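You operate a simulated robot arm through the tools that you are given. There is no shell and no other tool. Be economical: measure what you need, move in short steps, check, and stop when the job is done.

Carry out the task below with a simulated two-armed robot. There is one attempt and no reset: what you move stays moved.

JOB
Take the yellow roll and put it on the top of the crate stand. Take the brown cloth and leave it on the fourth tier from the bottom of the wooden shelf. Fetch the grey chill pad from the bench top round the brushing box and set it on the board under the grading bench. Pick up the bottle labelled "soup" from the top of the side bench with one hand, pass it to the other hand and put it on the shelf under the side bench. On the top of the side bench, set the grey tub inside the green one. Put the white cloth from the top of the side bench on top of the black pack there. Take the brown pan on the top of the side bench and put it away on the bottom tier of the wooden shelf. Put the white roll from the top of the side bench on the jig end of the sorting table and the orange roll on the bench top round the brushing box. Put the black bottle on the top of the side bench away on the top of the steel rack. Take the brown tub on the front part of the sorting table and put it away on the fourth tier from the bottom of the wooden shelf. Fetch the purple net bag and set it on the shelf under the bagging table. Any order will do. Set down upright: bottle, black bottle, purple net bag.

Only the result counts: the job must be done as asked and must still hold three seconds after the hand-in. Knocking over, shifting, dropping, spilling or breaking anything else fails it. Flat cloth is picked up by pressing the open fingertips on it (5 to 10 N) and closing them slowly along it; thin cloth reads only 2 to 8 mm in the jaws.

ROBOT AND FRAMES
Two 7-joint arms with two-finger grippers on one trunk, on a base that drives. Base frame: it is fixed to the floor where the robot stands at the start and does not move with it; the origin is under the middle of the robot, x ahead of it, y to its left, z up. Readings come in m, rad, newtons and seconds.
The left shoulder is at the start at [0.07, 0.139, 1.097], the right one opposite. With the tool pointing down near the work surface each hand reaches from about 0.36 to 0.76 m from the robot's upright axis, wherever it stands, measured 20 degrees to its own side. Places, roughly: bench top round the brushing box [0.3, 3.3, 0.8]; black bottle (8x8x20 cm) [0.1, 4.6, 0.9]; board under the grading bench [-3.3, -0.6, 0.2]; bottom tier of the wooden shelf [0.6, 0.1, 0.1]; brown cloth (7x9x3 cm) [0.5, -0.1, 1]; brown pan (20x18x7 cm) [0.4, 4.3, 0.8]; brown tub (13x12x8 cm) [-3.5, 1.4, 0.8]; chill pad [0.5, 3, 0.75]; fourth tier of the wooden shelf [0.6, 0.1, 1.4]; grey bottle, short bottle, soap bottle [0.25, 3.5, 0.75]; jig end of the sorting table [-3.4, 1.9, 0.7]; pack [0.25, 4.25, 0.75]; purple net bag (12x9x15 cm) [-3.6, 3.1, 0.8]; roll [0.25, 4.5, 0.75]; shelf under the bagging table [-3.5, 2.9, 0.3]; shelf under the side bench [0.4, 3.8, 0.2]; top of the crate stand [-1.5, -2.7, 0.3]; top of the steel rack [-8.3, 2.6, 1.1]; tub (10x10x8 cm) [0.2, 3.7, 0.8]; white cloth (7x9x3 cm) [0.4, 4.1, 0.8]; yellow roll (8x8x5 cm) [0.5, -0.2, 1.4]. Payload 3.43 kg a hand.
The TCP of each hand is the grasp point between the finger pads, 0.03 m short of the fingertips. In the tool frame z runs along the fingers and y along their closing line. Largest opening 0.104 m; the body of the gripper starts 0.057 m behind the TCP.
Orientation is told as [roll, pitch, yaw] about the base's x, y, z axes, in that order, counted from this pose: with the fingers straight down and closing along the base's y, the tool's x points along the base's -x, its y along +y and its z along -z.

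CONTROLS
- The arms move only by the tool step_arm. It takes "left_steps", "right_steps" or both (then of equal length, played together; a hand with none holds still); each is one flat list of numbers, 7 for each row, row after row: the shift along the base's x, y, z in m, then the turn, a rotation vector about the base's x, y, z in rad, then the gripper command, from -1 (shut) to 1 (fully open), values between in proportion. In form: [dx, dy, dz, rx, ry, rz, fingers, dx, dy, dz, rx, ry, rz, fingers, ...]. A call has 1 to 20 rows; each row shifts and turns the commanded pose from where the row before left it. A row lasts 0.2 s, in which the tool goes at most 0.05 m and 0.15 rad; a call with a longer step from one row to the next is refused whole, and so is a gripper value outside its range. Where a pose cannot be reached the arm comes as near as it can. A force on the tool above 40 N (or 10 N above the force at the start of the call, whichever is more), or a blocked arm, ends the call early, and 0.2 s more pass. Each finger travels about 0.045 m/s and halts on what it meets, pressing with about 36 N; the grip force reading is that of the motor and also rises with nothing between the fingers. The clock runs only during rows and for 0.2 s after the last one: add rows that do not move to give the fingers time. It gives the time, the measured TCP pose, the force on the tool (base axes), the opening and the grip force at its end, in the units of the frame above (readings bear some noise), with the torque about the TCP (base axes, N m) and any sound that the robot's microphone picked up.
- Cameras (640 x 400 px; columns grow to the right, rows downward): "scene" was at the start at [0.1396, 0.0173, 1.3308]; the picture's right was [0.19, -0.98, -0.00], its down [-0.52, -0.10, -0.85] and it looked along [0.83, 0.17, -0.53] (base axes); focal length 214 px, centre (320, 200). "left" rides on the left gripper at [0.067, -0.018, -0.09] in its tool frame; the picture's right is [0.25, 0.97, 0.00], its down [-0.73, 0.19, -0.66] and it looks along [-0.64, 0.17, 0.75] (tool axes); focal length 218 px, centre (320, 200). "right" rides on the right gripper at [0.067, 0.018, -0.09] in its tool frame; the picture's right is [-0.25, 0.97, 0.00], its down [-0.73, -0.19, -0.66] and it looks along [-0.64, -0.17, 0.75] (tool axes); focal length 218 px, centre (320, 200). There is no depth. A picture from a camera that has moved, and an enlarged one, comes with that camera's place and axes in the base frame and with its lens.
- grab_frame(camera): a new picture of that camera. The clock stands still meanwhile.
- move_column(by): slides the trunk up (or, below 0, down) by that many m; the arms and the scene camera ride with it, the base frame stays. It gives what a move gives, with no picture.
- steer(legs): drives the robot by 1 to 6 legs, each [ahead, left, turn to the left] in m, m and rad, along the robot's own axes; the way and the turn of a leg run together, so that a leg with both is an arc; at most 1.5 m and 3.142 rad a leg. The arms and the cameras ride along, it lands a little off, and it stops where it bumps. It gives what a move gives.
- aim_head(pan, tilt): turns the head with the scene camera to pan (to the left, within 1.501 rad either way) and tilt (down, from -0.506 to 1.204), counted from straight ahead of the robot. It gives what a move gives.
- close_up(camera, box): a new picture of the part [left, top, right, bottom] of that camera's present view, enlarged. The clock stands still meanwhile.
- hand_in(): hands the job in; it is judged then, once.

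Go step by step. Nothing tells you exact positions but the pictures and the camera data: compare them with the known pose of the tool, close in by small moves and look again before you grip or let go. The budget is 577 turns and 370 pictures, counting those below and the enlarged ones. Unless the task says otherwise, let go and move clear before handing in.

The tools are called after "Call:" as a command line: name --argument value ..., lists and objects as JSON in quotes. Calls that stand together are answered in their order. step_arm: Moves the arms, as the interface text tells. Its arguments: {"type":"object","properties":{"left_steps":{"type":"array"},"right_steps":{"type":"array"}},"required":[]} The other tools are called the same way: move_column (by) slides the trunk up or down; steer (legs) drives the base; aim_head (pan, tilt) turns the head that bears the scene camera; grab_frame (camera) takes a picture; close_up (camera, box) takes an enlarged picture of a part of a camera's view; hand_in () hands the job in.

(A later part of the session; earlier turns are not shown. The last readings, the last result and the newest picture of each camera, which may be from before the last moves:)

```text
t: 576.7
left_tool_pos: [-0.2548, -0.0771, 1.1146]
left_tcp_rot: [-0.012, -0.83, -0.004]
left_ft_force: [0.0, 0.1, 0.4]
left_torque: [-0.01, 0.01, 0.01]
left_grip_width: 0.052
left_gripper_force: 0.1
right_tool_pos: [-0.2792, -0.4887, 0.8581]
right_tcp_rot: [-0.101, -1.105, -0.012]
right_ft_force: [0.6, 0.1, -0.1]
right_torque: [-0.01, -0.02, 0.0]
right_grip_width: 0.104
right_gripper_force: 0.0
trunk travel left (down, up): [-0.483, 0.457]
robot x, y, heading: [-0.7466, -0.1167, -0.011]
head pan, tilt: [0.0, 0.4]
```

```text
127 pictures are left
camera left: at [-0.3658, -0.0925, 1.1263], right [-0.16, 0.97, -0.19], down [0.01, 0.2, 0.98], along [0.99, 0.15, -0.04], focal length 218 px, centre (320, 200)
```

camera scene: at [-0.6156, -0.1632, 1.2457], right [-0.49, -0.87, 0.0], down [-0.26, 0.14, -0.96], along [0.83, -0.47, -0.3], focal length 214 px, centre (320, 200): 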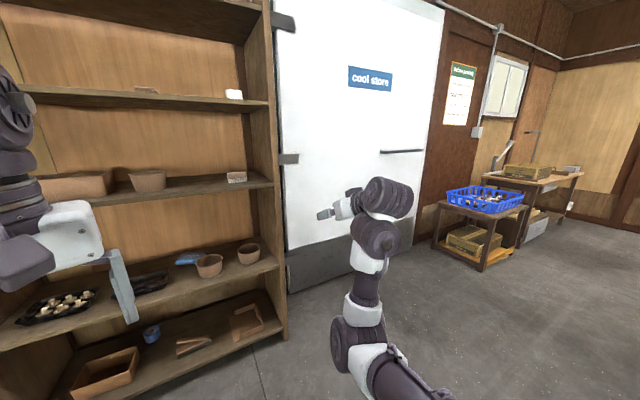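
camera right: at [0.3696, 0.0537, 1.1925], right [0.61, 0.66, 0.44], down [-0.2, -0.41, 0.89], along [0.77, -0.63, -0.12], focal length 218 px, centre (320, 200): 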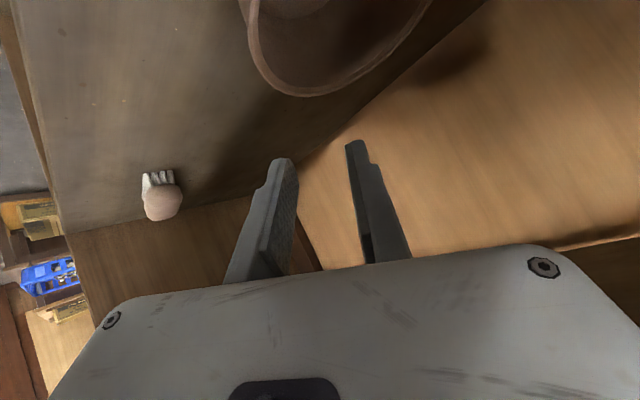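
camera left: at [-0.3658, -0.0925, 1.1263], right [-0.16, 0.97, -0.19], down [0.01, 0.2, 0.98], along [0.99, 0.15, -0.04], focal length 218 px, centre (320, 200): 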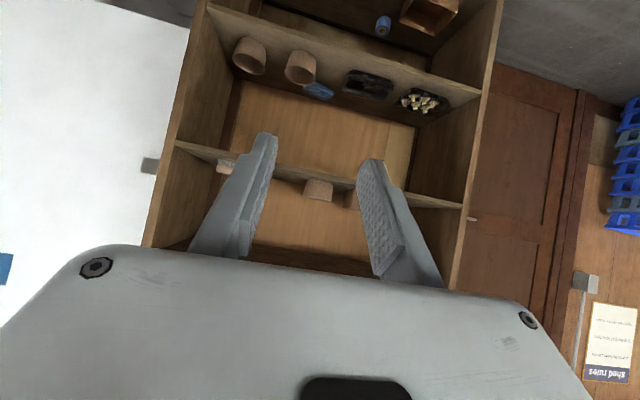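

Call:
step_arm --left_steps '[0.02, 0, 0.006, 0, 0, 0, 0, 0.02, 0, 0.006, 0, 0, 0, 0, 0.02, 0, 0.006, 0, 0, 0, 0, 0.02, 0, 0.006, 0, 0, 0, 0, 0.02, 0, 0.006, 0, 0, 0, 0, 0.02, 0, 0, 0, 0, 0, 0]'

Call:
steer --legs '[[0.45, 0.055, 0.01]]'

Call:
grab_frame --camera "left"

Call:
grab_frame --camera "scene"

```text
t: 578.1
left_tool_pos: [-0.1547, -0.0982, 1.1298]
left_tcp_rot: [-0.014, -0.833, 0.003]
left_ft_force: [0.1, 0.5, 0.2]
left_torque: [-0.02, 0.0, 0.02]
left_grip_width: 0.052
left_gripper_force: 0.1
left hand out of reach, approached as far as the arm can: row 4, 5, 6
right_tool_pos: [-0.2791, -0.4902, 0.8572]
right_tcp_rot: [-0.099, -1.105, -0.015]
right_ft_force: [-1.3, -0.7, 0.2]
right_torque: [0.01, 0.02, 0.03]
right_grip_width: 0.104
right_gripper_force: 0.0
trunk travel left (down, up): [-0.483, 0.457]
robot x, y, heading: [-0.7521, -0.1184, -0.01]
head pan, tilt: [0.0, 0.4]
```

```text
t: 580.9
left_tool_pos: [0.2945, -0.0377, 1.1293]
left_tcp_rot: [-0.016, -0.832, 0.013]
left_ft_force: [0.0, -0.1, 0.0]
left_torque: [-0.02, -0.02, -0.02]
left_grip_width: 0.052
left_gripper_force: 0.1
right_tool_pos: [0.1767, -0.4304, 0.8579]
right_tcp_rot: [-0.101, -1.105, -0.002]
right_ft_force: [-0.5, 0.2, -0.5]
right_torque: [-0.01, -0.02, -0.01]
right_grip_width: 0.1039
right_gripper_force: 0.1
trunk travel left (down, up): [-0.483, 0.457]
robot x, y, heading: [-0.2988, -0.0623, 0.005]
head pan, tilt: [0.0, 0.4]
```

```text
126 pictures are left
camera left: at [0.1839, -0.0542, 1.1412], right [-0.17, 0.96, -0.2], down [0.01, 0.2, 0.98], along [0.98, 0.17, -0.04], focal length 218 px, centre (320, 200)
```

left: 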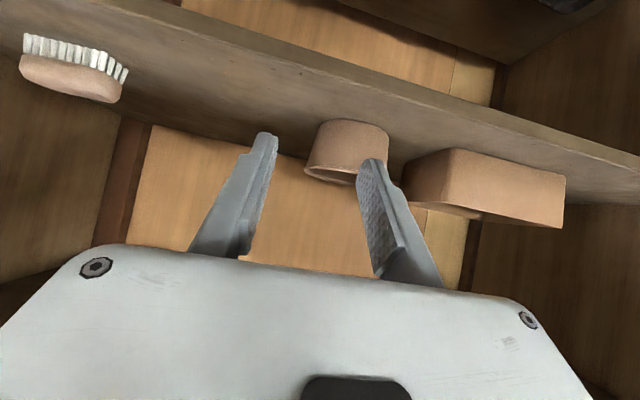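

```text
125 pictures are left
camera scene: at [-0.1528, -0.0635, 1.2364], right [0.0, -1.0, 0.0], down [-0.39, 0.0, -0.92], along [0.92, 0.0, -0.39], focal length 214 px, centre (320, 200)
```

scene: 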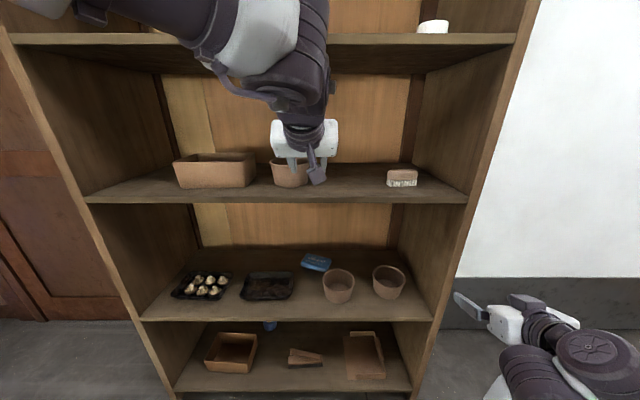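

Call:
step_arm --left_steps '[0, 0.008, 0.008, 0, 0, 0, 0, 0, 0, 0.006, 0, 0, 0, 0]'

Call:
steer --legs '[[0.17, 0, -0.005]]'

Call:
grab_frame --camera "left"

Call:
grab_frame --camera "scene"

```text
t: 581.5
left_tool_pos: [0.2875, -0.0353, 1.1399]
left_tcp_rot: [-0.019, -0.834, 0.021]
left_ft_force: [0.4, -0.1, -0.3]
left_torque: [0.01, 0.0, 0.02]
left_grip_width: 0.052
left_gripper_force: 0.1
left hand out of reach, approached as far as the arm can: row 1, 2
right_tool_pos: [0.1764, -0.4312, 0.8583]
right_tcp_rot: [-0.098, -1.103, -0.003]
right_ft_force: [0.8, -0.2, 0.6]
right_torque: [0.02, -0.01, 0.0]
right_grip_width: 0.104
right_gripper_force: 0.0
trunk travel left (down, up): [-0.483, 0.457]
robot x, y, heading: [-0.2954, -0.0625, 0.003]
head pan, tilt: [0.0, 0.4]
```

```text
t: 582.9
left_tool_pos: [0.457, -0.0367, 1.1397]
left_tcp_rot: [-0.021, -0.832, 0.018]
left_ft_force: [0.9, -0.4, -0.3]
left_torque: [-0.02, 0.0, -0.01]
left_grip_width: 0.0521
left_gripper_force: 0.1
right_tool_pos: [0.3433, -0.4335, 0.8568]
right_tcp_rot: [-0.102, -1.106, -0.003]
right_ft_force: [-0.1, 0.8, -0.3]
right_torque: [-0.01, -0.01, 0.01]
right_grip_width: 0.1039
right_gripper_force: 0.0
trunk travel left (down, up): [-0.483, 0.457]
robot x, y, heading: [-0.1259, -0.0613, -0.006]
head pan, tilt: [0.0, 0.4]
```

```text
124 pictures are left
camera left: at [0.3463, -0.0535, 1.1496], right [-0.17, 0.96, -0.2], down [0.0, 0.2, 0.98], along [0.99, 0.17, -0.04], focal length 218 px, centre (320, 200)
```

left: 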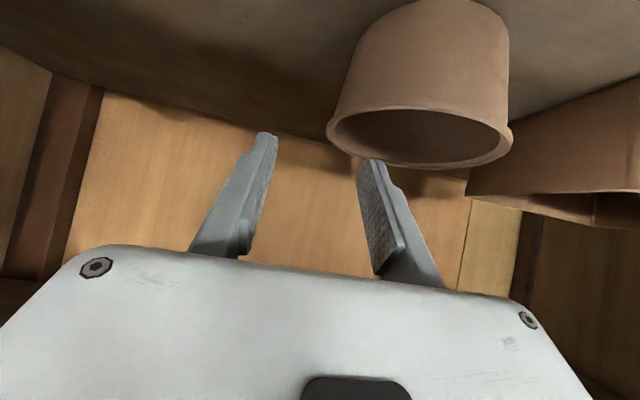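

```text
123 pictures are left
camera scene: at [0.0158, -0.0642, 1.2363], right [0.0, -1.0, 0.0], down [-0.39, 0.0, -0.92], along [0.92, 0.0, -0.39], focal length 214 px, centre (320, 200)
```

scene: 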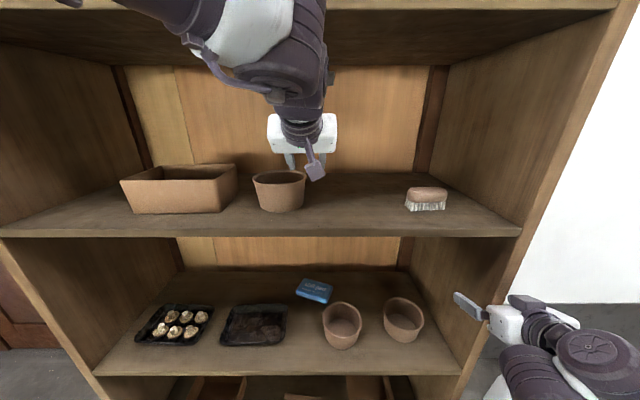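

The -y wall lies between the fingers. I lower onto it and clamp.

Call:
step_arm --left_steps '[0.006, 0.001, -0.013, 0, 0, 0, 0, 0.006, 0.001, -0.013, 0, 0, 0, 0, 0.006, 0.001, -0.012, 0, 0, 0, 0, 0, 0, 0, 0, 0, 0, 0]'

Call:
grab_frame --camera "left"

```text
t: 583.9
left_tool_pos: [0.4747, -0.035, 1.1026]
left_tcp_rot: [-0.02, -0.834, 0.014]
left_ft_force: [-0.7, 0.5, -0.2]
left_torque: [-0.05, -0.03, 0.03]
left_grip_width: 0.052
left_gripper_force: 0.0
right_tool_pos: [0.3436, -0.4318, 0.8583]
right_tcp_rot: [-0.101, -1.105, -0.005]
right_ft_force: [-0.6, 0.6, -0.4]
right_torque: [0.0, 0.02, 0.03]
right_grip_width: 0.1041
right_gripper_force: 0.1
trunk travel left (down, up): [-0.483, 0.457]
robot x, y, heading: [-0.1277, -0.0635, 0.004]
head pan, tilt: [0.0, 0.4]
```

```text
122 pictures are left
camera left: at [0.3624, -0.0508, 1.1128], right [-0.17, 0.96, -0.2], down [0.0, 0.2, 0.98], along [0.99, 0.17, -0.04], focal length 218 px, centre (320, 200)
```

left: 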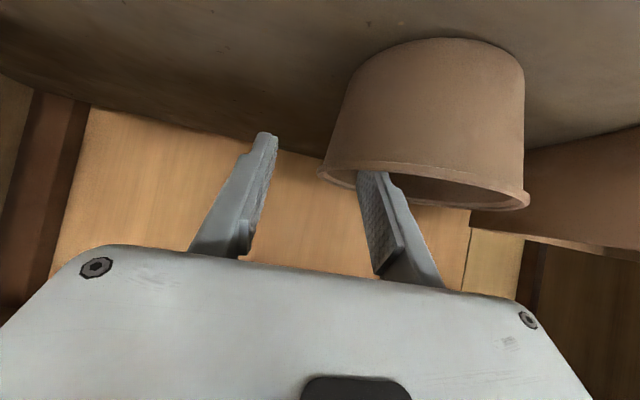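

Call:
step_arm --left_steps '[0.003, 0, -0.006, 0, 0, 0, 0, 0, 0, 0, 0, 0, 0, -0.3, 0, 0, 0, 0, 0, 0, -0.6, 0, 0, 0, 0, 0, 0, -0.9, 0, 0, 0, 0, 0, 0, -1, 0, 0, 0, 0, 0, 0, -1]'

Call:
grab_frame --camera "left"

```text
t: 585.3
left_tool_pos: [0.4756, -0.0345, 1.0965]
left_tcp_rot: [-0.021, -0.835, 0.016]
left_ft_force: [-0.6, -1.6, 2.4]
left_torque: [0.08, 0.19, 0.03]
left_grip_width: 0.0086
left_gripper_force: 35.2
right_tool_pos: [0.342, -0.433, 0.8581]
right_tcp_rot: [-0.102, -1.107, -0.004]
right_ft_force: [0.1, 0.1, -0.6]
right_torque: [-0.02, 0.01, -0.02]
right_grip_width: 0.1039
right_gripper_force: 0.0
trunk travel left (down, up): [-0.483, 0.457]
robot x, y, heading: [-0.1307, -0.0632, -0.007]
head pan, tilt: [0.0, 0.4]
```

```text
121 pictures are left
camera left: at [0.3652, -0.0515, 1.1066], right [-0.17, 0.96, -0.2], down [0.0, 0.2, 0.98], along [0.99, 0.17, -0.04], focal length 218 px, centre (320, 200)
```

left: 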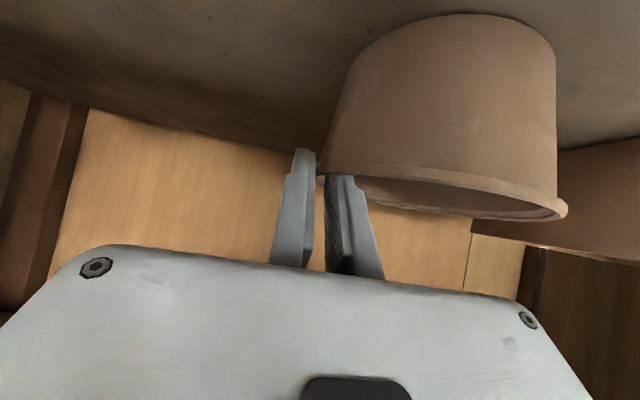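

Clamped. I lift gently with the arm.

Call:
step_arm --left_steps '[0, 0, 0.012, 0, 0, 0, -1, 0, 0, 0.012, 0, 0, 0, -1, 0, 0, 0.012, 0, 0, 0, -1, 0, 0, 0, 0, 0, 0, -1]'

Call:
grab_frame --camera "left"

Call:
close_up --camera "scene" --box '[160, 100, 400, 250]'

```text
t: 586.3
left_tool_pos: [0.4696, -0.0396, 1.1275]
left_tcp_rot: [-0.022, -0.835, 0.019]
left_ft_force: [0.5, 0.7, -1.5]
left_torque: [0.01, 0.03, -0.02]
left_grip_width: 0.0062
left_gripper_force: 36.4
left hand out of reach, approached as far as the arm can: row 2, 3
right_tool_pos: [0.3424, -0.4323, 0.858]
right_tcp_rot: [-0.1, -1.107, -0.006]
right_ft_force: [0.1, 0.2, 0.0]
right_torque: [0.0, 0.0, 0.02]
right_grip_width: 0.1039
right_gripper_force: 0.2
trunk travel left (down, up): [-0.483, 0.457]
robot x, y, heading: [-0.1318, -0.0645, -0.006]
head pan, tilt: [0.0, 0.4]
```

```text
120 pictures are left
camera left: at [0.3588, -0.0571, 1.1369], right [-0.17, 0.96, -0.2], down [0.0, 0.21, 0.98], along [0.98, 0.17, -0.04], focal length 218 px, centre (320, 200)
```

left: 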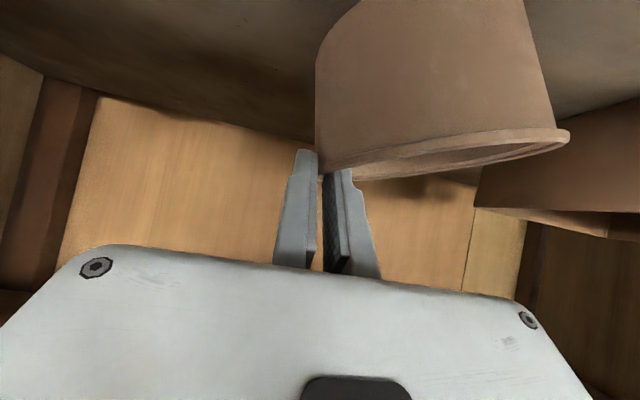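

```text
2.67 times, centred on (280, 175) of scene
camera zoom: at [0.0148, -0.0642, 1.2364], right [0.0, -1.0, 0.0], down [-0.39, 0.0, -0.92], along [0.92, 0.0, -0.39], focal length 572 px, centre (427, 267)
```

zoom: 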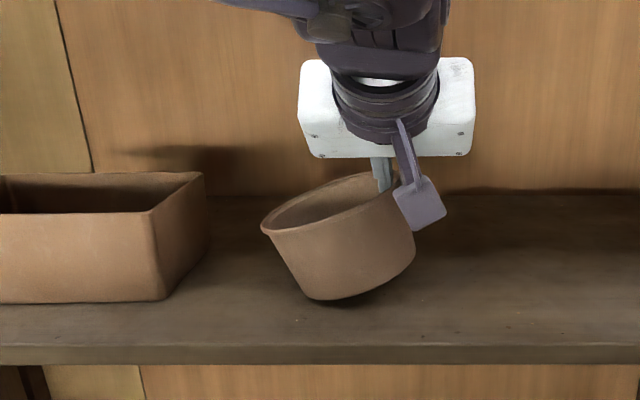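

The tub hangs about 20° tilted but free. I back out of the shelf.

Call:
steer --legs '[[-0.35, 0, 0]]'

Call:
grab_frame --camera "scene"

```text
t: 588.6
left_tool_pos: [0.1181, -0.0409, 1.1268]
left_tcp_rot: [-0.023, -0.836, 0.018]
left_ft_force: [0.1, 0.6, -0.6]
left_torque: [-0.04, 0.01, -0.03]
left_grip_width: 0.0064
left_gripper_force: 36.0
right_tool_pos: [-0.0131, -0.4335, 0.8591]
right_tcp_rot: [-0.101, -1.107, -0.007]
right_ft_force: [0.5, 0.2, 0.7]
right_torque: [0.02, 0.01, 0.0]
right_grip_width: 0.104
right_gripper_force: 0.1
trunk travel left (down, up): [-0.483, 0.457]
robot x, y, heading: [-0.4809, -0.0602, -0.007]
head pan, tilt: [0.0, 0.4]
```

```text
118 pictures are left
camera scene: at [-0.3384, -0.0632, 1.2365], right [-0.01, -1.0, 0.0], down [-0.39, 0.0, -0.92], along [0.92, -0.01, -0.39], focal length 214 px, centre (320, 200)
```

scene: 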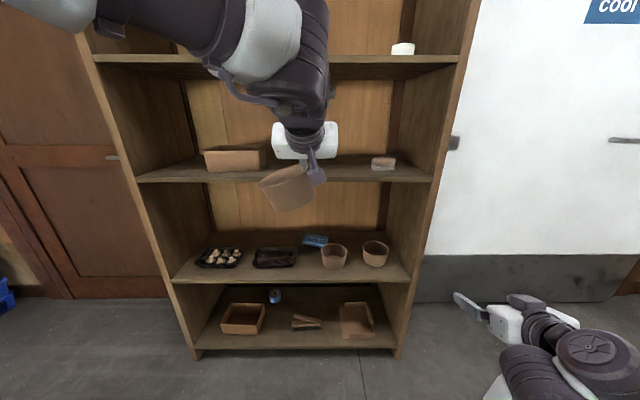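

I raise the trunk, shift left past the brown cloth, and look.

Call:
move_column --by 0.4

Call:
steer --legs '[[0, 0.23, 0], [0.2, 0, 0]]'

Call:
grab_frame --camera "scene"

```text
t: 592.4
left_tool_pos: [0.1171, -0.0413, 1.5275]
left_tcp_rot: [-0.025, -0.837, 0.019]
left_ft_force: [-0.2, -0.2, -1.0]
left_torque: [-0.01, 0.0, -0.02]
left_grip_width: 0.006
left_gripper_force: 36.4
right_tool_pos: [-0.0119, -0.4322, 1.2581]
right_tcp_rot: [-0.1, -1.107, -0.008]
right_ft_force: [0.8, 0.2, 1.0]
right_torque: [-0.01, 0.0, -0.06]
right_grip_width: 0.1037
right_gripper_force: 0.0
trunk travel left (down, up): [-0.883, 0.057]
robot x, y, heading: [-0.4831, -0.0652, -0.002]
head pan, tilt: [0.0, 0.4]
```

```text
t: 595.3
left_tool_pos: [0.316, 0.1802, 1.5286]
left_tcp_rot: [-0.022, -0.84, 0.013]
left_ft_force: [-0.6, -0.3, -0.4]
left_torque: [-0.02, -0.02, 0.01]
left_grip_width: 0.0063
left_gripper_force: 36.1
right_tool_pos: [0.1883, -0.211, 1.2604]
right_tcp_rot: [-0.098, -1.111, -0.012]
right_ft_force: [0.0, -0.5, 0.0]
right_torque: [0.02, -0.02, -0.01]
right_grip_width: 0.1042
right_gripper_force: 0.0
trunk travel left (down, up): [-0.883, 0.057]
robot x, y, heading: [-0.2749, 0.1614, -0.009]
head pan, tilt: [0.0, 0.4]
```

```text
117 pictures are left
camera scene: at [-0.1393, 0.1592, 1.637], right [-0.01, -1.0, 0.0], down [-0.39, 0.0, -0.92], along [0.92, -0.01, -0.39], focal length 214 px, centre (320, 200)
```

scene: 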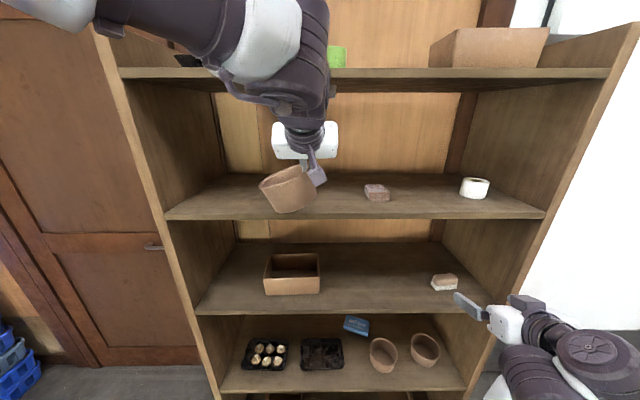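

I drive in 0.15 m and check the clearance.

Call:
steer --legs '[[0.155, 0, 0.01]]'

Call:
close_up --camera "scene" --box '[180, 90, 420, 240]'

```text
t: 596.7
left_tool_pos: [0.4736, 0.1842, 1.53]
left_tcp_rot: [-0.025, -0.839, 0.022]
left_ft_force: [-0.5, -0.1, -0.3]
left_torque: [-0.05, 0.0, 0.01]
left_grip_width: 0.0063
left_gripper_force: 35.9
right_tool_pos: [0.348, -0.2066, 1.2593]
right_tcp_rot: [-0.102, -1.108, -0.004]
right_ft_force: [-1.1, 0.0, 0.4]
right_torque: [-0.02, 0.0, 0.0]
right_grip_width: 0.1039
right_gripper_force: 0.1
trunk travel left (down, up): [-0.883, 0.057]
robot x, y, heading: [-0.1226, 0.1576, -0.004]
head pan, tilt: [0.0, 0.4]
```

```text
2.67 times, centred on (300, 165) of scene
camera zoom: at [0.0185, 0.1602, 1.6369], right [0.0, -1.0, 0.0], down [-0.39, 0.0, -0.92], along [0.92, 0.0, -0.39], focal length 572 px, centre (373, 293)
```

zoom: 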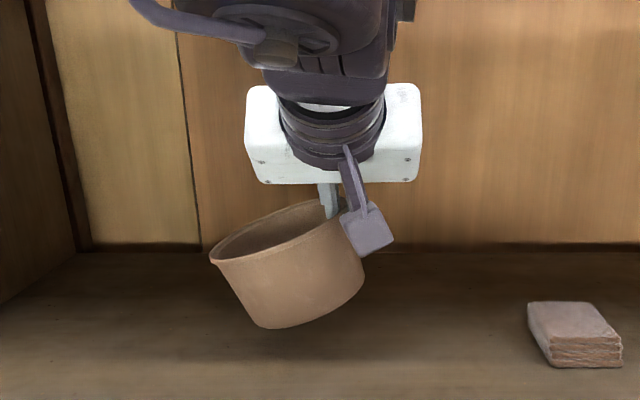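

The low edge is about 4 cm above the tier. I lower with the trunk until it touches.

Call:
move_column --by -0.035

Call:
step_arm --left_steps '[0, 0, -0.006, 0, 0, 0, -1, 0, 0, -0.006, 0, 0, 0, -1, 0, 0, 0, 0, 0, 0, -1]'

Call:
close_up --camera "scene" --box '[180, 90, 420, 240]'

```text
t: 597.5
left_tool_pos: [0.4798, 0.1838, 1.4916]
left_tcp_rot: [-0.024, -0.836, 0.023]
left_ft_force: [-0.2, 0.0, -1.9]
left_torque: [-0.06, -0.03, 0.01]
left_grip_width: 0.0062
left_gripper_force: 35.7
right_tool_pos: [0.3527, -0.208, 1.2221]
right_tcp_rot: [-0.101, -1.105, -0.003]
right_ft_force: [0.7, 0.0, 0.2]
right_torque: [0.03, -0.02, 0.01]
right_grip_width: 0.104
right_gripper_force: 0.0
trunk travel left (down, up): [-0.848, 0.092]
robot x, y, heading: [-0.1185, 0.1604, -0.002]
head pan, tilt: [0.0, 0.4]
```

```text
t: 598.3
left_tool_pos: [0.4781, 0.1842, 1.4817]
left_tcp_rot: [-0.024, -0.838, 0.022]
left_ft_force: [1.3, -1.6, 5.0]
left_torque: [0.27, -0.07, -0.1]
left_grip_width: 0.0063
left_gripper_force: 36.1
right_tool_pos: [0.3506, -0.2074, 1.2224]
right_tcp_rot: [-0.1, -1.106, -0.004]
right_ft_force: [0.1, -0.3, 0.3]
right_torque: [0.02, 0.0, 0.01]
right_grip_width: 0.1039
right_gripper_force: 0.0
trunk travel left (down, up): [-0.848, 0.092]
robot x, y, heading: [-0.1208, 0.1612, 0.002]
head pan, tilt: [0.0, 0.4]
```

```text
2.67 times, centred on (300, 165) of scene
camera zoom: at [0.0221, 0.1599, 1.6015], right [0.0, -1.0, 0.0], down [-0.39, 0.0, -0.92], along [0.92, 0.0, -0.39], focal length 572 px, centre (373, 293)
```

zoom: 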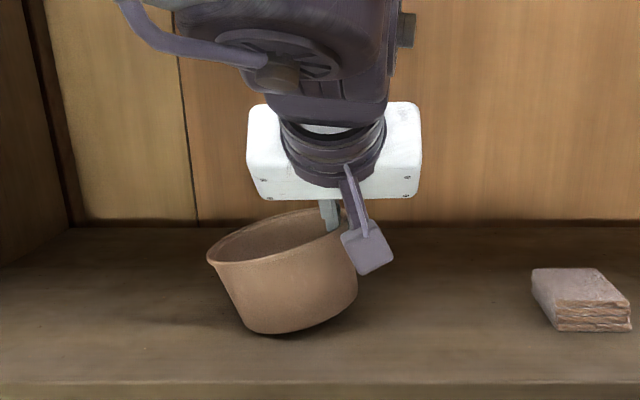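

It touches at the low edge. I press it down gradually so it levels.

Call:
step_arm --left_steps '[0, 0, -0.006, 0, 0, 0, -1, 0, 0, -0.006, 0, 0, 0, -1, 0, 0, -0.006, 0, 0, 0, -1, 0, 0, 0, 0, 0, 0, -1]'

Call:
close_up --camera "scene" --box '[180, 90, 420, 240]'

```text
t: 599.3
left_tool_pos: [0.4775, 0.1849, 1.4635]
left_tcp_rot: [-0.023, -0.837, 0.022]
left_ft_force: [-0.8, -1.1, 4.7]
left_torque: [0.29, 0.08, 0.04]
left_grip_width: 0.0069
left_gripper_force: 36.0
right_tool_pos: [0.3514, -0.2084, 1.2225]
right_tcp_rot: [-0.099, -1.109, -0.005]
right_ft_force: [-0.7, -0.5, -1.0]
right_torque: [0.01, 0.02, -0.01]
right_grip_width: 0.104
right_gripper_force: 0.0
trunk travel left (down, up): [-0.848, 0.092]
robot x, y, heading: [-0.1232, 0.1593, -0.001]
head pan, tilt: [0.0, 0.4]
```

```text
2.67 times, centred on (300, 165) of scene
camera zoom: at [0.0221, 0.1598, 1.6015], right [0.0, -1.0, 0.0], down [-0.39, 0.0, -0.92], along [0.92, 0.0, -0.39], focal length 572 px, centre (373, 293)
```

zoom: 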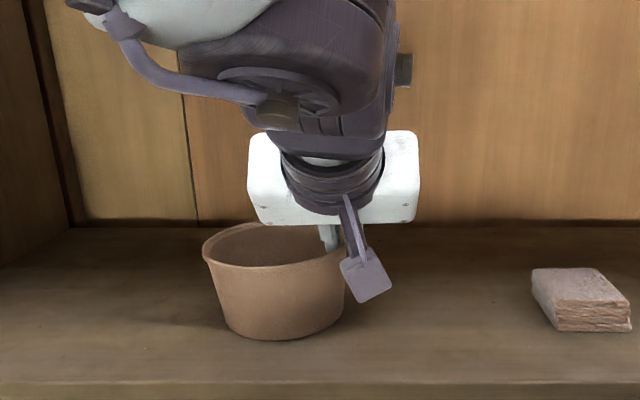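

Nearly level. A bit more, then release and rise with the trunk.

Call:
step_arm --left_steps '[0, 0, -0.004, 0, 0, 0, -1, 0, 0, 0, 0, 0, 0, -0.8, 0, 0, 0, 0, 0, 0, -0.6, 0, 0, 0, 0, 0, 0, -0.4, 0, 0, 0, 0, 0, 0, -0.4]'

Call:
move_column --by 0.06

Call:
steer --legs '[[-0.4, 0, 0]]'

Call:
grab_frame --camera "scene"

```text
t: 600.5
left_tool_pos: [0.4795, 0.1853, 1.4581]
left_tcp_rot: [-0.025, -0.837, 0.022]
left_ft_force: [-0.6, -0.1, 0.1]
left_torque: [0.0, 0.01, 0.0]
left_grip_width: 0.0312
left_gripper_force: 0.1
right_tool_pos: [0.3525, -0.2073, 1.223]
right_tcp_rot: [-0.101, -1.106, -0.004]
right_ft_force: [0.4, 0.7, -0.5]
right_torque: [0.04, 0.02, 0.0]
right_grip_width: 0.1042
right_gripper_force: 0.1
trunk travel left (down, up): [-0.848, 0.092]
robot x, y, heading: [-0.1212, 0.1596, 0.003]
head pan, tilt: [0.0, 0.4]
```

```text
t: 601.5
left_tool_pos: [0.4783, 0.1843, 1.5199]
left_tcp_rot: [-0.025, -0.835, 0.023]
left_ft_force: [-0.8, -0.8, 0.5]
left_torque: [0.01, -0.01, 0.01]
left_grip_width: 0.0311
left_gripper_force: 0.0
right_tool_pos: [0.3509, -0.2076, 1.2833]
right_tcp_rot: [-0.101, -1.107, -0.003]
right_ft_force: [-0.2, 0.2, 0.1]
right_torque: [0.03, -0.03, 0.0]
right_grip_width: 0.1042
right_gripper_force: 0.2
trunk travel left (down, up): [-0.908, 0.032]
robot x, y, heading: [-0.1193, 0.1627, -0.001]
head pan, tilt: [0.0, 0.4]
```

```text
t: 604.0
left_tool_pos: [0.0839, 0.1797, 1.5177]
left_tcp_rot: [-0.025, -0.834, 0.012]
left_ft_force: [-0.2, -0.7, -0.4]
left_torque: [0.0, 0.01, -0.01]
left_grip_width: 0.0314
left_gripper_force: 0.1
right_tool_pos: [-0.0491, -0.2096, 1.2816]
right_tcp_rot: [-0.102, -1.106, -0.016]
right_ft_force: [0.8, 0.5, -1.2]
right_torque: [0.0, -0.02, 0.01]
right_grip_width: 0.1041
right_gripper_force: 0.0
trunk travel left (down, up): [-0.908, 0.032]
robot x, y, heading: [-0.5222, 0.1634, -0.012]
head pan, tilt: [0.0, 0.4]
```

```text
113 pictures are left
camera scene: at [-0.3719, 0.1615, 1.6611], right [-0.01, -1.0, 0.0], down [-0.39, 0.01, -0.92], along [0.92, -0.01, -0.39], focal length 214 px, centre (320, 200)
```

scene: 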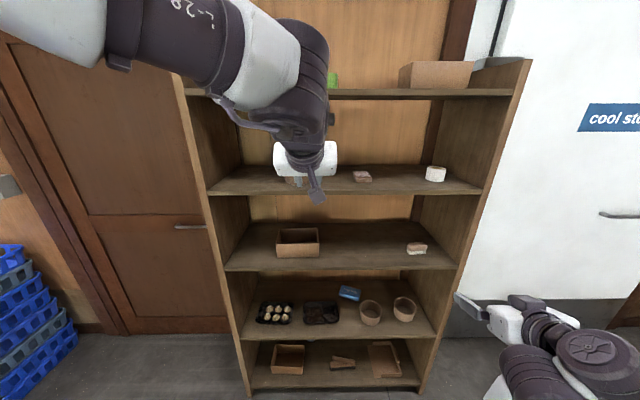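

Call:
grab_frame --camera "left"

```text
112 pictures are left
camera left: at [-0.028, 0.1656, 1.528], right [-0.16, 0.97, -0.2], down [0.0, 0.21, 0.98], along [0.99, 0.16, -0.04], focal length 218 px, centre (320, 200)
```

left: 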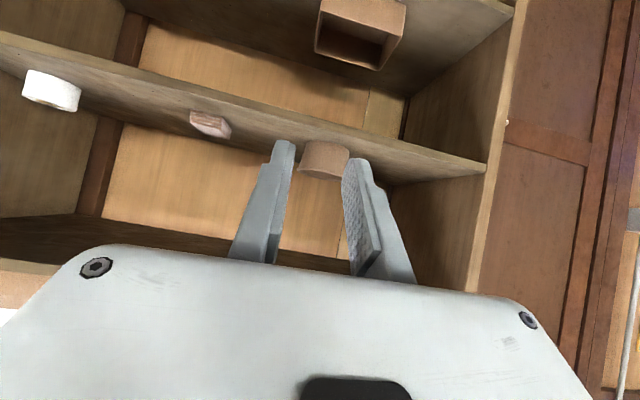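

The tub stands on tier 4. Now back to the side bench for the white roll; I drive there and set the left hand tool-down with yaw.

Call:
steer --legs '[[-0.3, 1.0, 0.01], [0, 1.4, 0], [0, 1.4, 0], [0.2, 0.3, 0]]'

Call:
step_arm --left_steps '[-0.01, 0, -0.02, 0, 0.13, 0, 1, -0.01, 0, -0.02, 0, 0.13, 0, 1, -0.01, 0, -0.02, 0, 0.13, 0, 1, -0.01, 0, -0.02, 0, 0.13, 0, 1, 0, 0, -0.02, 0, 0.13, 0, 1, 0, 0, -0.02, 0, 0.13, 0, 1, 0, 0, 0, 0, 0.05, 0.1, 1, 0, 0, 0, 0, 0, 0.12, 1, 0, 0, 0, 0, 0, 0.12, 1, 0, 0, 0, 0, 0, 0.12, 1, 0, 0, 0, 0, 0, 0.12, 1, 0, 0, 0, 0, 0, 0.12, 1, 0, 0, 0, 0, 0, 0.12, 1]'

Call:
aim_head --pan 0.3 --tilt 0.6

Call:
grab_frame --camera "scene"

```text
t: 624.4
left_tool_pos: [-0.042, 4.2702, 1.5213]
left_tcp_rot: [-0.021, -0.837, 0.02]
left_ft_force: [0.4, -0.6, 1.0]
left_torque: [-0.01, -0.01, 0.05]
left_grip_width: 0.0311
left_gripper_force: 0.0
right_tool_pos: [-0.1674, 3.879, 1.283]
right_tcp_rot: [-0.095, -1.105, -0.007]
right_ft_force: [-0.2, 0.2, 0.2]
right_torque: [0.02, -0.01, 0.02]
right_grip_width: 0.104
right_gripper_force: 0.2
trunk travel left (down, up): [-0.908, 0.032]
robot x, y, heading: [-0.6419, 4.2492, 0.003]
head pan, tilt: [0.0, 0.4]
```

```text
t: 627.2
left_tool_pos: [-0.0981, 4.2604, 1.393]
left_tcp_rot: [-0.005, -0.009, 0.838]
left_ft_force: [0.6, 0.2, 0.5]
left_torque: [0.02, -0.02, -0.01]
left_grip_width: 0.1039
left_gripper_force: 0.1
left hand out of reach, approached as far as the arm can: row 5, 6
right_tool_pos: [-0.1661, 3.8807, 1.2821]
right_tcp_rot: [-0.1, -1.105, -0.004]
right_ft_force: [0.5, 0.0, -0.4]
right_torque: [-0.01, -0.01, 0.0]
right_grip_width: 0.104
right_gripper_force: 0.0
trunk travel left (down, up): [-0.908, 0.032]
robot x, y, heading: [-0.6359, 4.2499, -0.001]
head pan, tilt: [0.0, 0.4]
```

```text
t: 628.0
left_tool_pos: [-0.0981, 4.261, 1.3924]
left_tcp_rot: [-0.006, -0.007, 0.836]
left_ft_force: [0.5, -0.6, 0.9]
left_torque: [-0.04, 0.01, 0.0]
left_grip_width: 0.1037
left_gripper_force: 0.1
right_tool_pos: [-0.1664, 3.8793, 1.284]
right_tcp_rot: [-0.103, -1.106, -0.002]
right_ft_force: [-0.3, -0.1, 1.0]
right_torque: [-0.02, -0.01, 0.01]
right_grip_width: 0.1042
right_gripper_force: 0.0
trunk travel left (down, up): [-0.908, 0.032]
robot x, y, heading: [-0.64, 4.2482, 0.002]
head pan, tilt: [0.3, 0.6]
```

```text
111 pictures are left
camera scene: at [-0.5034, 4.2741, 1.6433], right [0.29, -0.96, 0.0], down [-0.54, -0.17, -0.83], along [0.79, 0.24, -0.56], focal length 214 px, centre (320, 200)
```

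scene: 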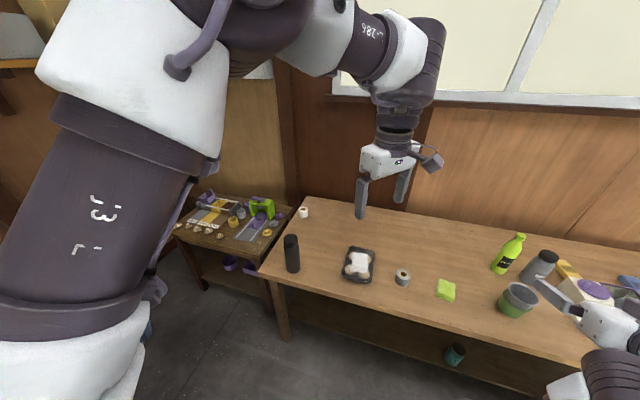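

The white roll is at (0.48, 4.687) and the black bottle at about (0.11, 4.60). I drive closer and bring the left hand over the roll.

Call:
steer --legs '[[0.46, 0.16, 0]]'

Call:
step_arm --left_steps '[0.012, 0.025, -0.035, 0, 0, 0.02, 1, 0.012, 0.025, -0.035, 0, 0, 0.02, 1, 0.012, 0.025, -0.035, 0, 0, 0.02, 1, 0.012, 0.025, -0.035, 0, 0, 0.02, 1, 0.012, 0.025, -0.035, 0, 0, 0.02, 1, 0.012, 0.025, -0.035, 0, 0, 0.02, 1, 0.012, 0.025, -0.035, 0, 0, 0.02, 1, 0.012, 0.025, -0.035, 0, 0, 0.02, 1, 0.012, 0.025, -0.035, 0, 0, 0.02, 1, 0.012, 0.025, -0.035, 0, 0, 0.02, 1]'

Call:
grab_frame --camera "left"

```text
t: 630.9
left_tool_pos: [0.3685, 4.416, 1.3939]
left_tcp_rot: [-0.004, -0.009, 0.828]
left_ft_force: [0.7, -0.7, 0.6]
left_torque: [0.03, -0.04, 0.03]
left_grip_width: 0.1039
left_gripper_force: 0.1
right_tool_pos: [0.2975, 4.0357, 1.2838]
right_tcp_rot: [-0.101, -1.108, -0.011]
right_ft_force: [-0.4, -0.8, -0.3]
right_torque: [0.0, -0.01, -0.02]
right_grip_width: 0.1038
right_gripper_force: 0.1
trunk travel left (down, up): [-0.908, 0.032]
robot x, y, heading: [-0.1706, 4.4101, -0.004]
head pan, tilt: [0.3, 0.6]
```

```text
t: 633.1
left_tool_pos: [0.4927, 4.6671, 1.0424]
left_tcp_rot: [-0.003, -0.005, 1.029]
left_ft_force: [0.6, 0.3, -0.5]
left_torque: [-0.03, 0.02, 0.01]
left_grip_width: 0.1042
left_gripper_force: 0.1
right_tool_pos: [0.3004, 4.0358, 1.2836]
right_tcp_rot: [-0.104, -1.105, -0.01]
right_ft_force: [0.1, -0.1, -0.5]
right_torque: [0.02, 0.03, 0.0]
right_grip_width: 0.104
right_gripper_force: 0.1
trunk travel left (down, up): [-0.908, 0.032]
robot x, y, heading: [-0.1707, 4.4083, -0.009]
head pan, tilt: [0.3, 0.6]
```

```text
110 pictures are left
camera left: at [0.4735, 4.6011, 1.1311], right [-0.96, 0.28, 0.0], down [0.21, 0.72, 0.66], along [0.19, 0.63, -0.75], focal length 218 px, centre (320, 200)
```

left: 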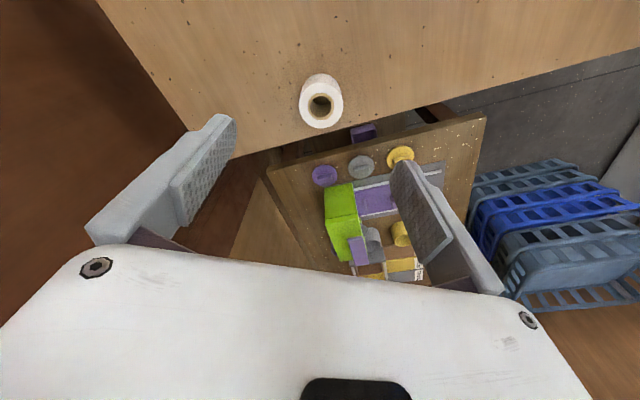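

Call:
step_arm --left_steps '[0.003, 0.01, -0.03, 0, 0, 0, 1, 0.003, 0.011, -0.035, 0, 0, 0, 1, 0, 0, -0.04, 0, 0, 0, 1, 0, 0, -0.04, 0, 0, 0, 1, 0, 0, -0.04, 0, 0, 0, 1, 0, 0, -0.027, 0, 0, 0, 1, 0, 0, 0, 0, 0, 0, 1]'

Call:
grab_frame --camera "left"

```text
t: 634.7
left_tool_pos: [0.4588, 4.6508, 0.8999]
left_tcp_rot: [-0.005, -0.007, 1.03]
left_ft_force: [-0.5, -0.8, -0.3]
left_torque: [0.02, 0.0, -0.03]
left_grip_width: 0.1042
left_gripper_force: 0.1
left hand out of reach, approached as far as the arm can: row 2, 3, 4, 5, 6
right_tool_pos: [0.2988, 4.0368, 1.2831]
right_tcp_rot: [-0.101, -1.107, -0.01]
right_ft_force: [-0.3, -0.3, 0.3]
right_torque: [0.01, -0.01, -0.05]
right_grip_width: 0.104
right_gripper_force: 0.1
trunk travel left (down, up): [-0.908, 0.032]
robot x, y, heading: [-0.1701, 4.4092, -0.011]
head pan, tilt: [0.3, 0.6]
```

```text
109 pictures are left
camera left: at [0.4384, 4.5853, 0.9893], right [-0.96, 0.28, -0.01], down [0.21, 0.72, 0.66], along [0.19, 0.63, -0.75], focal length 218 px, centre (320, 200)
```

left: 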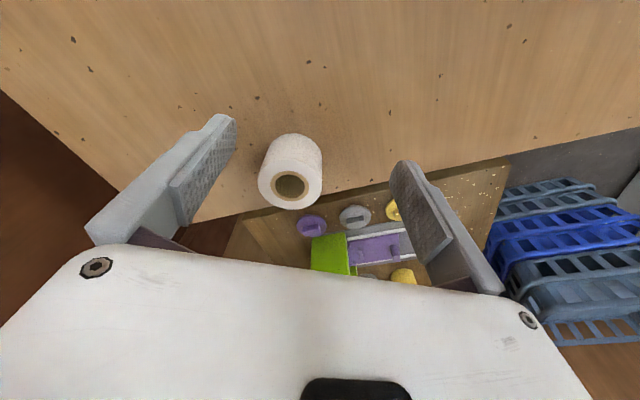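

I correct the horizontal offset with the base, then lower with the trunk.

Call:
steer --legs '[[0.04, 0.038, 0]]'

Call:
move_column --by -0.04

Call:
grab_frame --camera "left"

```text
t: 635.7
left_tool_pos: [0.4945, 4.6824, 0.905]
left_tcp_rot: [-0.01, -0.013, 1.028]
left_ft_force: [-0.7, -0.2, 0.9]
left_torque: [0.06, -0.06, -0.04]
left_grip_width: 0.1041
left_gripper_force: 0.2
right_tool_pos: [0.3334, 4.0658, 1.2838]
right_tcp_rot: [-0.09, -1.114, -0.02]
right_ft_force: [-0.6, 0.1, -0.3]
right_torque: [0.02, -0.02, 0.08]
right_grip_width: 0.1042
right_gripper_force: 0.1
trunk travel left (down, up): [-0.908, 0.032]
robot x, y, heading: [-0.1305, 4.4446, -0.006]
head pan, tilt: [0.3, 0.6]
```

```text
t: 636.5
left_tool_pos: [0.5008, 4.687, 0.86]
left_tcp_rot: [-0.008, -0.003, 1.028]
left_ft_force: [-0.5, 0.0, 0.1]
left_torque: [-0.02, 0.02, 0.01]
left_grip_width: 0.1038
left_gripper_force: 0.2
right_tool_pos: [0.3402, 4.0741, 1.2424]
right_tcp_rot: [-0.105, -1.103, -0.008]
right_ft_force: [0.3, 0.0, -0.4]
right_torque: [-0.03, 0.03, -0.03]
right_grip_width: 0.1043
right_gripper_force: 0.0
trunk travel left (down, up): [-0.868, 0.072]
robot x, y, heading: [-0.1323, 4.4464, -0.008]
head pan, tilt: [0.3, 0.6]
```

```text
108 pictures are left
camera left: at [0.4791, 4.6217, 0.9484], right [-0.96, 0.28, -0.01], down [0.21, 0.72, 0.66], along [0.19, 0.63, -0.75], focal length 218 px, centre (320, 200)
```

left: 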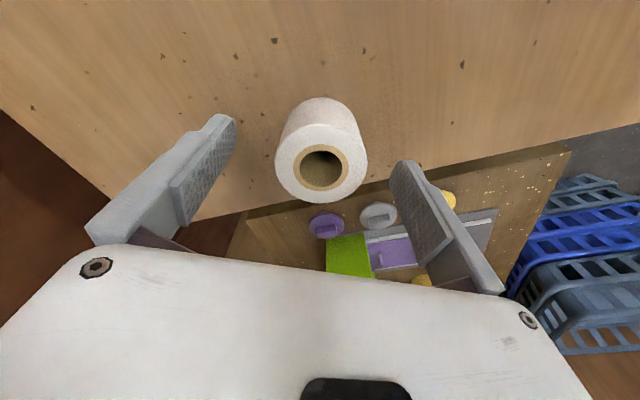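

Centred. I lower to grip height, close, and lift with the trunk.

Call:
move_column --by -0.032

Call:
step_arm --left_steps '[0, 0, 0, 0, 0, 0, 0.6, 0, 0, 0, 0, 0, 0, 0.3, 0, 0, 0, 0, 0, 0, 0, 0, 0, 0, 0, 0, 0, -0.3, 0, 0, 0, 0, 0, 0, -0.3, 0, 0, 0, 0, 0, 0, -0.3]'

Call:
move_column --by 0.1

Call:
grab_frame --camera "left"

```text
t: 637.3
left_tool_pos: [0.4993, 4.6857, 0.8298]
left_tcp_rot: [-0.007, -0.005, 1.029]
left_ft_force: [-0.3, 0.3, 0.4]
left_torque: [0.03, -0.03, -0.01]
left_grip_width: 0.1037
left_gripper_force: 0.1
right_tool_pos: [0.339, 4.0717, 1.2111]
right_tcp_rot: [-0.103, -1.107, -0.011]
right_ft_force: [0.7, 0.1, -0.2]
right_torque: [-0.02, 0.0, 0.03]
right_grip_width: 0.1038
right_gripper_force: 0.1
trunk travel left (down, up): [-0.836, 0.104]
robot x, y, heading: [-0.1329, 4.4495, -0.006]
head pan, tilt: [0.3, 0.6]
```

```text
t: 638.7
left_tool_pos: [0.499, 4.6859, 0.8281]
left_tcp_rot: [-0.007, -0.004, 1.028]
left_ft_force: [-0.4, 0.7, -0.6]
left_torque: [0.04, 0.03, 0.03]
left_grip_width: 0.0591
left_gripper_force: 36.2
right_tool_pos: [0.3392, 4.0711, 1.2118]
right_tcp_rot: [-0.1, -1.106, -0.012]
right_ft_force: [0.9, 0.0, 0.8]
right_torque: [-0.01, -0.01, -0.04]
right_grip_width: 0.104
right_gripper_force: 0.1
trunk travel left (down, up): [-0.836, 0.104]
robot x, y, heading: [-0.1296, 4.4428, -0.008]
head pan, tilt: [0.3, 0.6]
```

```text
t: 640.0
left_tool_pos: [0.4995, 4.6859, 0.9288]
left_tcp_rot: [-0.007, -0.005, 1.029]
left_ft_force: [-0.1, -0.4, -0.9]
left_torque: [-0.04, 0.01, -0.02]
left_grip_width: 0.0587
left_gripper_force: 35.9
right_tool_pos: [0.3397, 4.0711, 1.3115]
right_tcp_rot: [-0.1, -1.107, -0.012]
right_ft_force: [-0.1, -0.4, 0.5]
right_torque: [0.01, 0.02, 0.02]
right_grip_width: 0.1039
right_gripper_force: 0.0
trunk travel left (down, up): [-0.936, 0.004]
robot x, y, heading: [-0.1313, 4.4429, -0.008]
head pan, tilt: [0.3, 0.6]
```

```text
107 pictures are left
camera left: at [0.4783, 4.6207, 1.0171], right [-0.96, 0.28, -0.01], down [0.21, 0.72, 0.66], along [0.19, 0.63, -0.75], focal length 218 px, centre (320, 200)
```

left: 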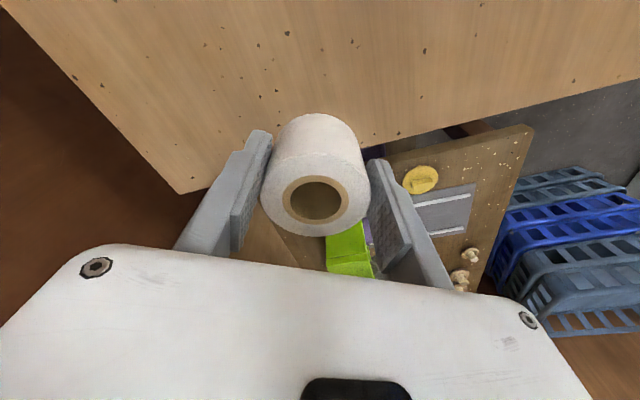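

The white roll is held. I leave the bench and drive to the jig end of the sorting table, approaching facing -x.

Call:
step_arm --left_steps '[-0.02, -0.02, 0.03, 0, 0, 0, -0.3, -0.02, -0.02, 0.03, 0, 0, 0, -0.3, -0.02, -0.02, 0.03, 0, 0, 0, -0.3, -0.02, -0.02, 0.03, 0, 0, 0, -0.3, -0.02, -0.02, 0.02, 0, 0, 0, -0.3]'

Call:
steer --legs '[[-0.35, -0.25, 0], [-0.5, -1.2, 0], [-0.4, -0.9, 0], [0, 0, 1.57], [0, 0, 1.57]]'

Call:
aim_head --pan 0 --tilt 0.45

Call:
grab_frame --camera "scene"

```text
t: 641.2
left_tool_pos: [0.398, 4.5851, 1.07]
left_tcp_rot: [-0.006, -0.008, 1.03]
left_ft_force: [-0.4, 0.6, -0.4]
left_torque: [0.02, 0.0, 0.0]
left_grip_width: 0.0588
left_gripper_force: 35.4
right_tool_pos: [0.3375, 4.0716, 1.3118]
right_tcp_rot: [-0.099, -1.105, -0.013]
right_ft_force: [-0.1, 0.3, -0.3]
right_torque: [-0.02, -0.01, -0.01]
right_grip_width: 0.104
right_gripper_force: 0.2
trunk travel left (down, up): [-0.936, 0.004]
robot x, y, heading: [-0.1346, 4.4461, -0.012]
head pan, tilt: [0.3, 0.6]
```

```text
t: 662.4
left_tool_pos: [-1.9287, 1.9346, 1.0695]
left_tcp_rot: [-0.007, -0.005, -2.124]
left_ft_force: [0.5, -0.2, -0.6]
left_torque: [0.01, -0.03, 0.01]
left_grip_width: 0.0589
left_gripper_force: 36.1
right_tool_pos: [-1.8631, 2.448, 1.3106]
right_tcp_rot: [-0.101, -1.107, 3.118]
right_ft_force: [0.1, 0.4, 0.3]
right_torque: [0.03, -0.03, 0.0]
right_grip_width: 0.104
right_gripper_force: 0.0
trunk travel left (down, up): [-0.936, 0.004]
robot x, y, heading: [-1.3972, 2.0709, 3.124]
head pan, tilt: [0.3, 0.6]
```

```text
t: 663.2
left_tool_pos: [-1.9284, 1.9342, 1.068]
left_tcp_rot: [-0.008, -0.006, -2.123]
left_ft_force: [-0.1, -0.3, -0.5]
left_torque: [0.02, 0.01, 0.0]
left_grip_width: 0.0591
left_gripper_force: 35.7
right_tool_pos: [-1.8632, 2.4472, 1.3114]
right_tcp_rot: [-0.102, -1.107, 3.118]
right_ft_force: [0.0, -0.4, -1.0]
right_torque: [-0.03, -0.02, 0.01]
right_grip_width: 0.1041
right_gripper_force: 0.1
trunk travel left (down, up): [-0.936, 0.004]
robot x, y, heading: [-1.3951, 2.07, 3.12]
head pan, tilt: [0.0, 0.45]
```

```text
106 pictures are left
camera scene: at [-1.5378, 2.0735, 1.6847], right [0.02, 1.0, 0.0], down [0.44, -0.01, -0.9], along [-0.9, 0.02, -0.44], focal length 214 px, centre (320, 200)
```

scene: 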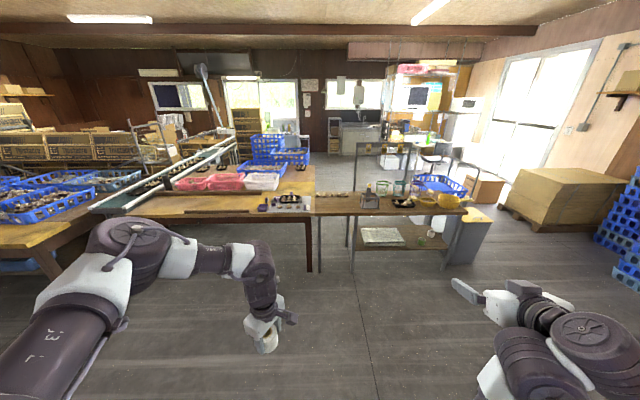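

I drive up to the table and look down at the jig end.

Call:
steer --legs '[[1.2, 0, 0.02]]'

Call:
aim_head --pan 0.15 --tilt 0.75

Call:
grab_frame --camera "scene"

```text
t: 669.4
left_tool_pos: [-3.1395, 1.9664, 1.0707]
left_tcp_rot: [-0.006, -0.004, -2.132]
left_ft_force: [0.1, -1.1, -0.9]
left_torque: [0.01, 0.0, -0.03]
left_grip_width: 0.0586
left_gripper_force: 36.2
right_tool_pos: [-3.0701, 2.4803, 1.3105]
right_tcp_rot: [-0.102, -1.105, 3.108]
right_ft_force: [-0.4, -0.3, -0.2]
right_torque: [-0.01, 0.02, -0.01]
right_grip_width: 0.1041
right_gripper_force: 0.0
trunk travel left (down, up): [-0.936, 0.004]
robot x, y, heading: [-2.6098, 2.0976, 3.116]
head pan, tilt: [0.0, 0.45]
```

```text
t: 670.1
left_tool_pos: [-3.1401, 1.9657, 1.0673]
left_tcp_rot: [-0.008, -0.006, -2.133]
left_ft_force: [-0.3, 0.4, -0.6]
left_torque: [0.0, 0.0, -0.01]
left_grip_width: 0.059
left_gripper_force: 36.0
right_tool_pos: [-3.0717, 2.4808, 1.3114]
right_tcp_rot: [-0.101, -1.105, 3.11]
right_ft_force: [0.0, -0.6, -0.1]
right_torque: [0.01, 0.02, -0.03]
right_grip_width: 0.1042
right_gripper_force: 0.0
trunk travel left (down, up): [-0.936, 0.004]
robot x, y, heading: [-2.6051, 2.0977, 3.113]
head pan, tilt: [0.15, 0.75]
```

```text
105 pictures are left
camera scene: at [-2.7393, 2.0905, 1.6583], right [-0.12, 0.99, 0.0], down [0.68, 0.08, -0.73], along [-0.73, -0.09, -0.68], focal length 214 px, centre (320, 200)
```

scene: 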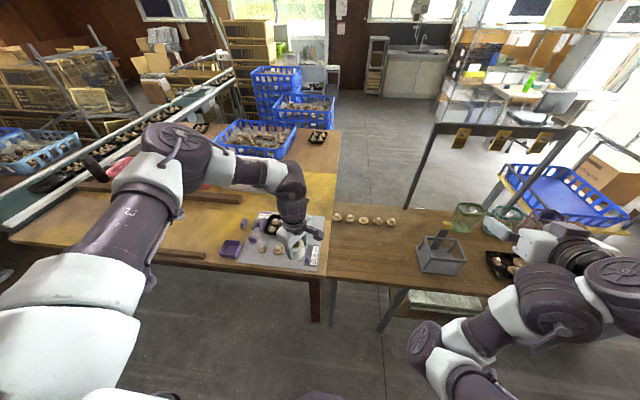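

Call:
step_arm --left_steps '[0.03, 0, 0.01, 0, 0, 0, -0.3, 0.03, 0, 0.01, 0, 0, 0, -0.3, 0.03, 0, 0.01, 0, 0, 0, -0.3, 0.02, 0.02, 0, 0, 0, 0, -0.3]'

Call:
close_up --camera "scene" --box '[190, 170, 350, 280]'

```text
t: 671.1
left_tool_pos: [-3.0314, 1.9892, 1.0983]
left_tcp_rot: [-0.007, -0.009, -2.133]
left_ft_force: [-1.0, 0.1, -1.8]
left_torque: [-0.01, 0.03, -0.04]
left_grip_width: 0.0591
left_gripper_force: 35.6
right_tool_pos: [-3.0709, 2.4815, 1.3107]
right_tcp_rot: [-0.098, -1.105, 3.108]
right_ft_force: [0.9, -0.4, 0.3]
right_torque: [-0.01, 0.01, 0.03]
right_grip_width: 0.1039
right_gripper_force: 0.0
trunk travel left (down, up): [-0.936, 0.004]
robot x, y, heading: [-2.6073, 2.1016, 3.115]
head pan, tilt: [0.15, 0.75]
```

```text
3.64 times, centred on (270, 225) of scene
camera zoom: at [-2.7387, 2.0924, 1.6584], right [-0.12, 0.99, 0.0], down [0.68, 0.08, -0.73], along [-0.73, -0.09, -0.68], focal length 780 px, centre (502, 109)
```

zoom: 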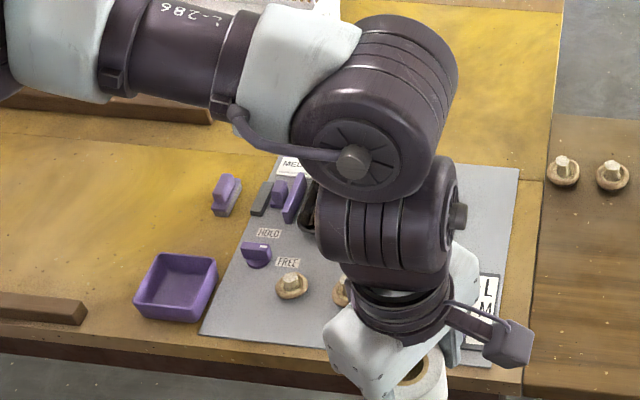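

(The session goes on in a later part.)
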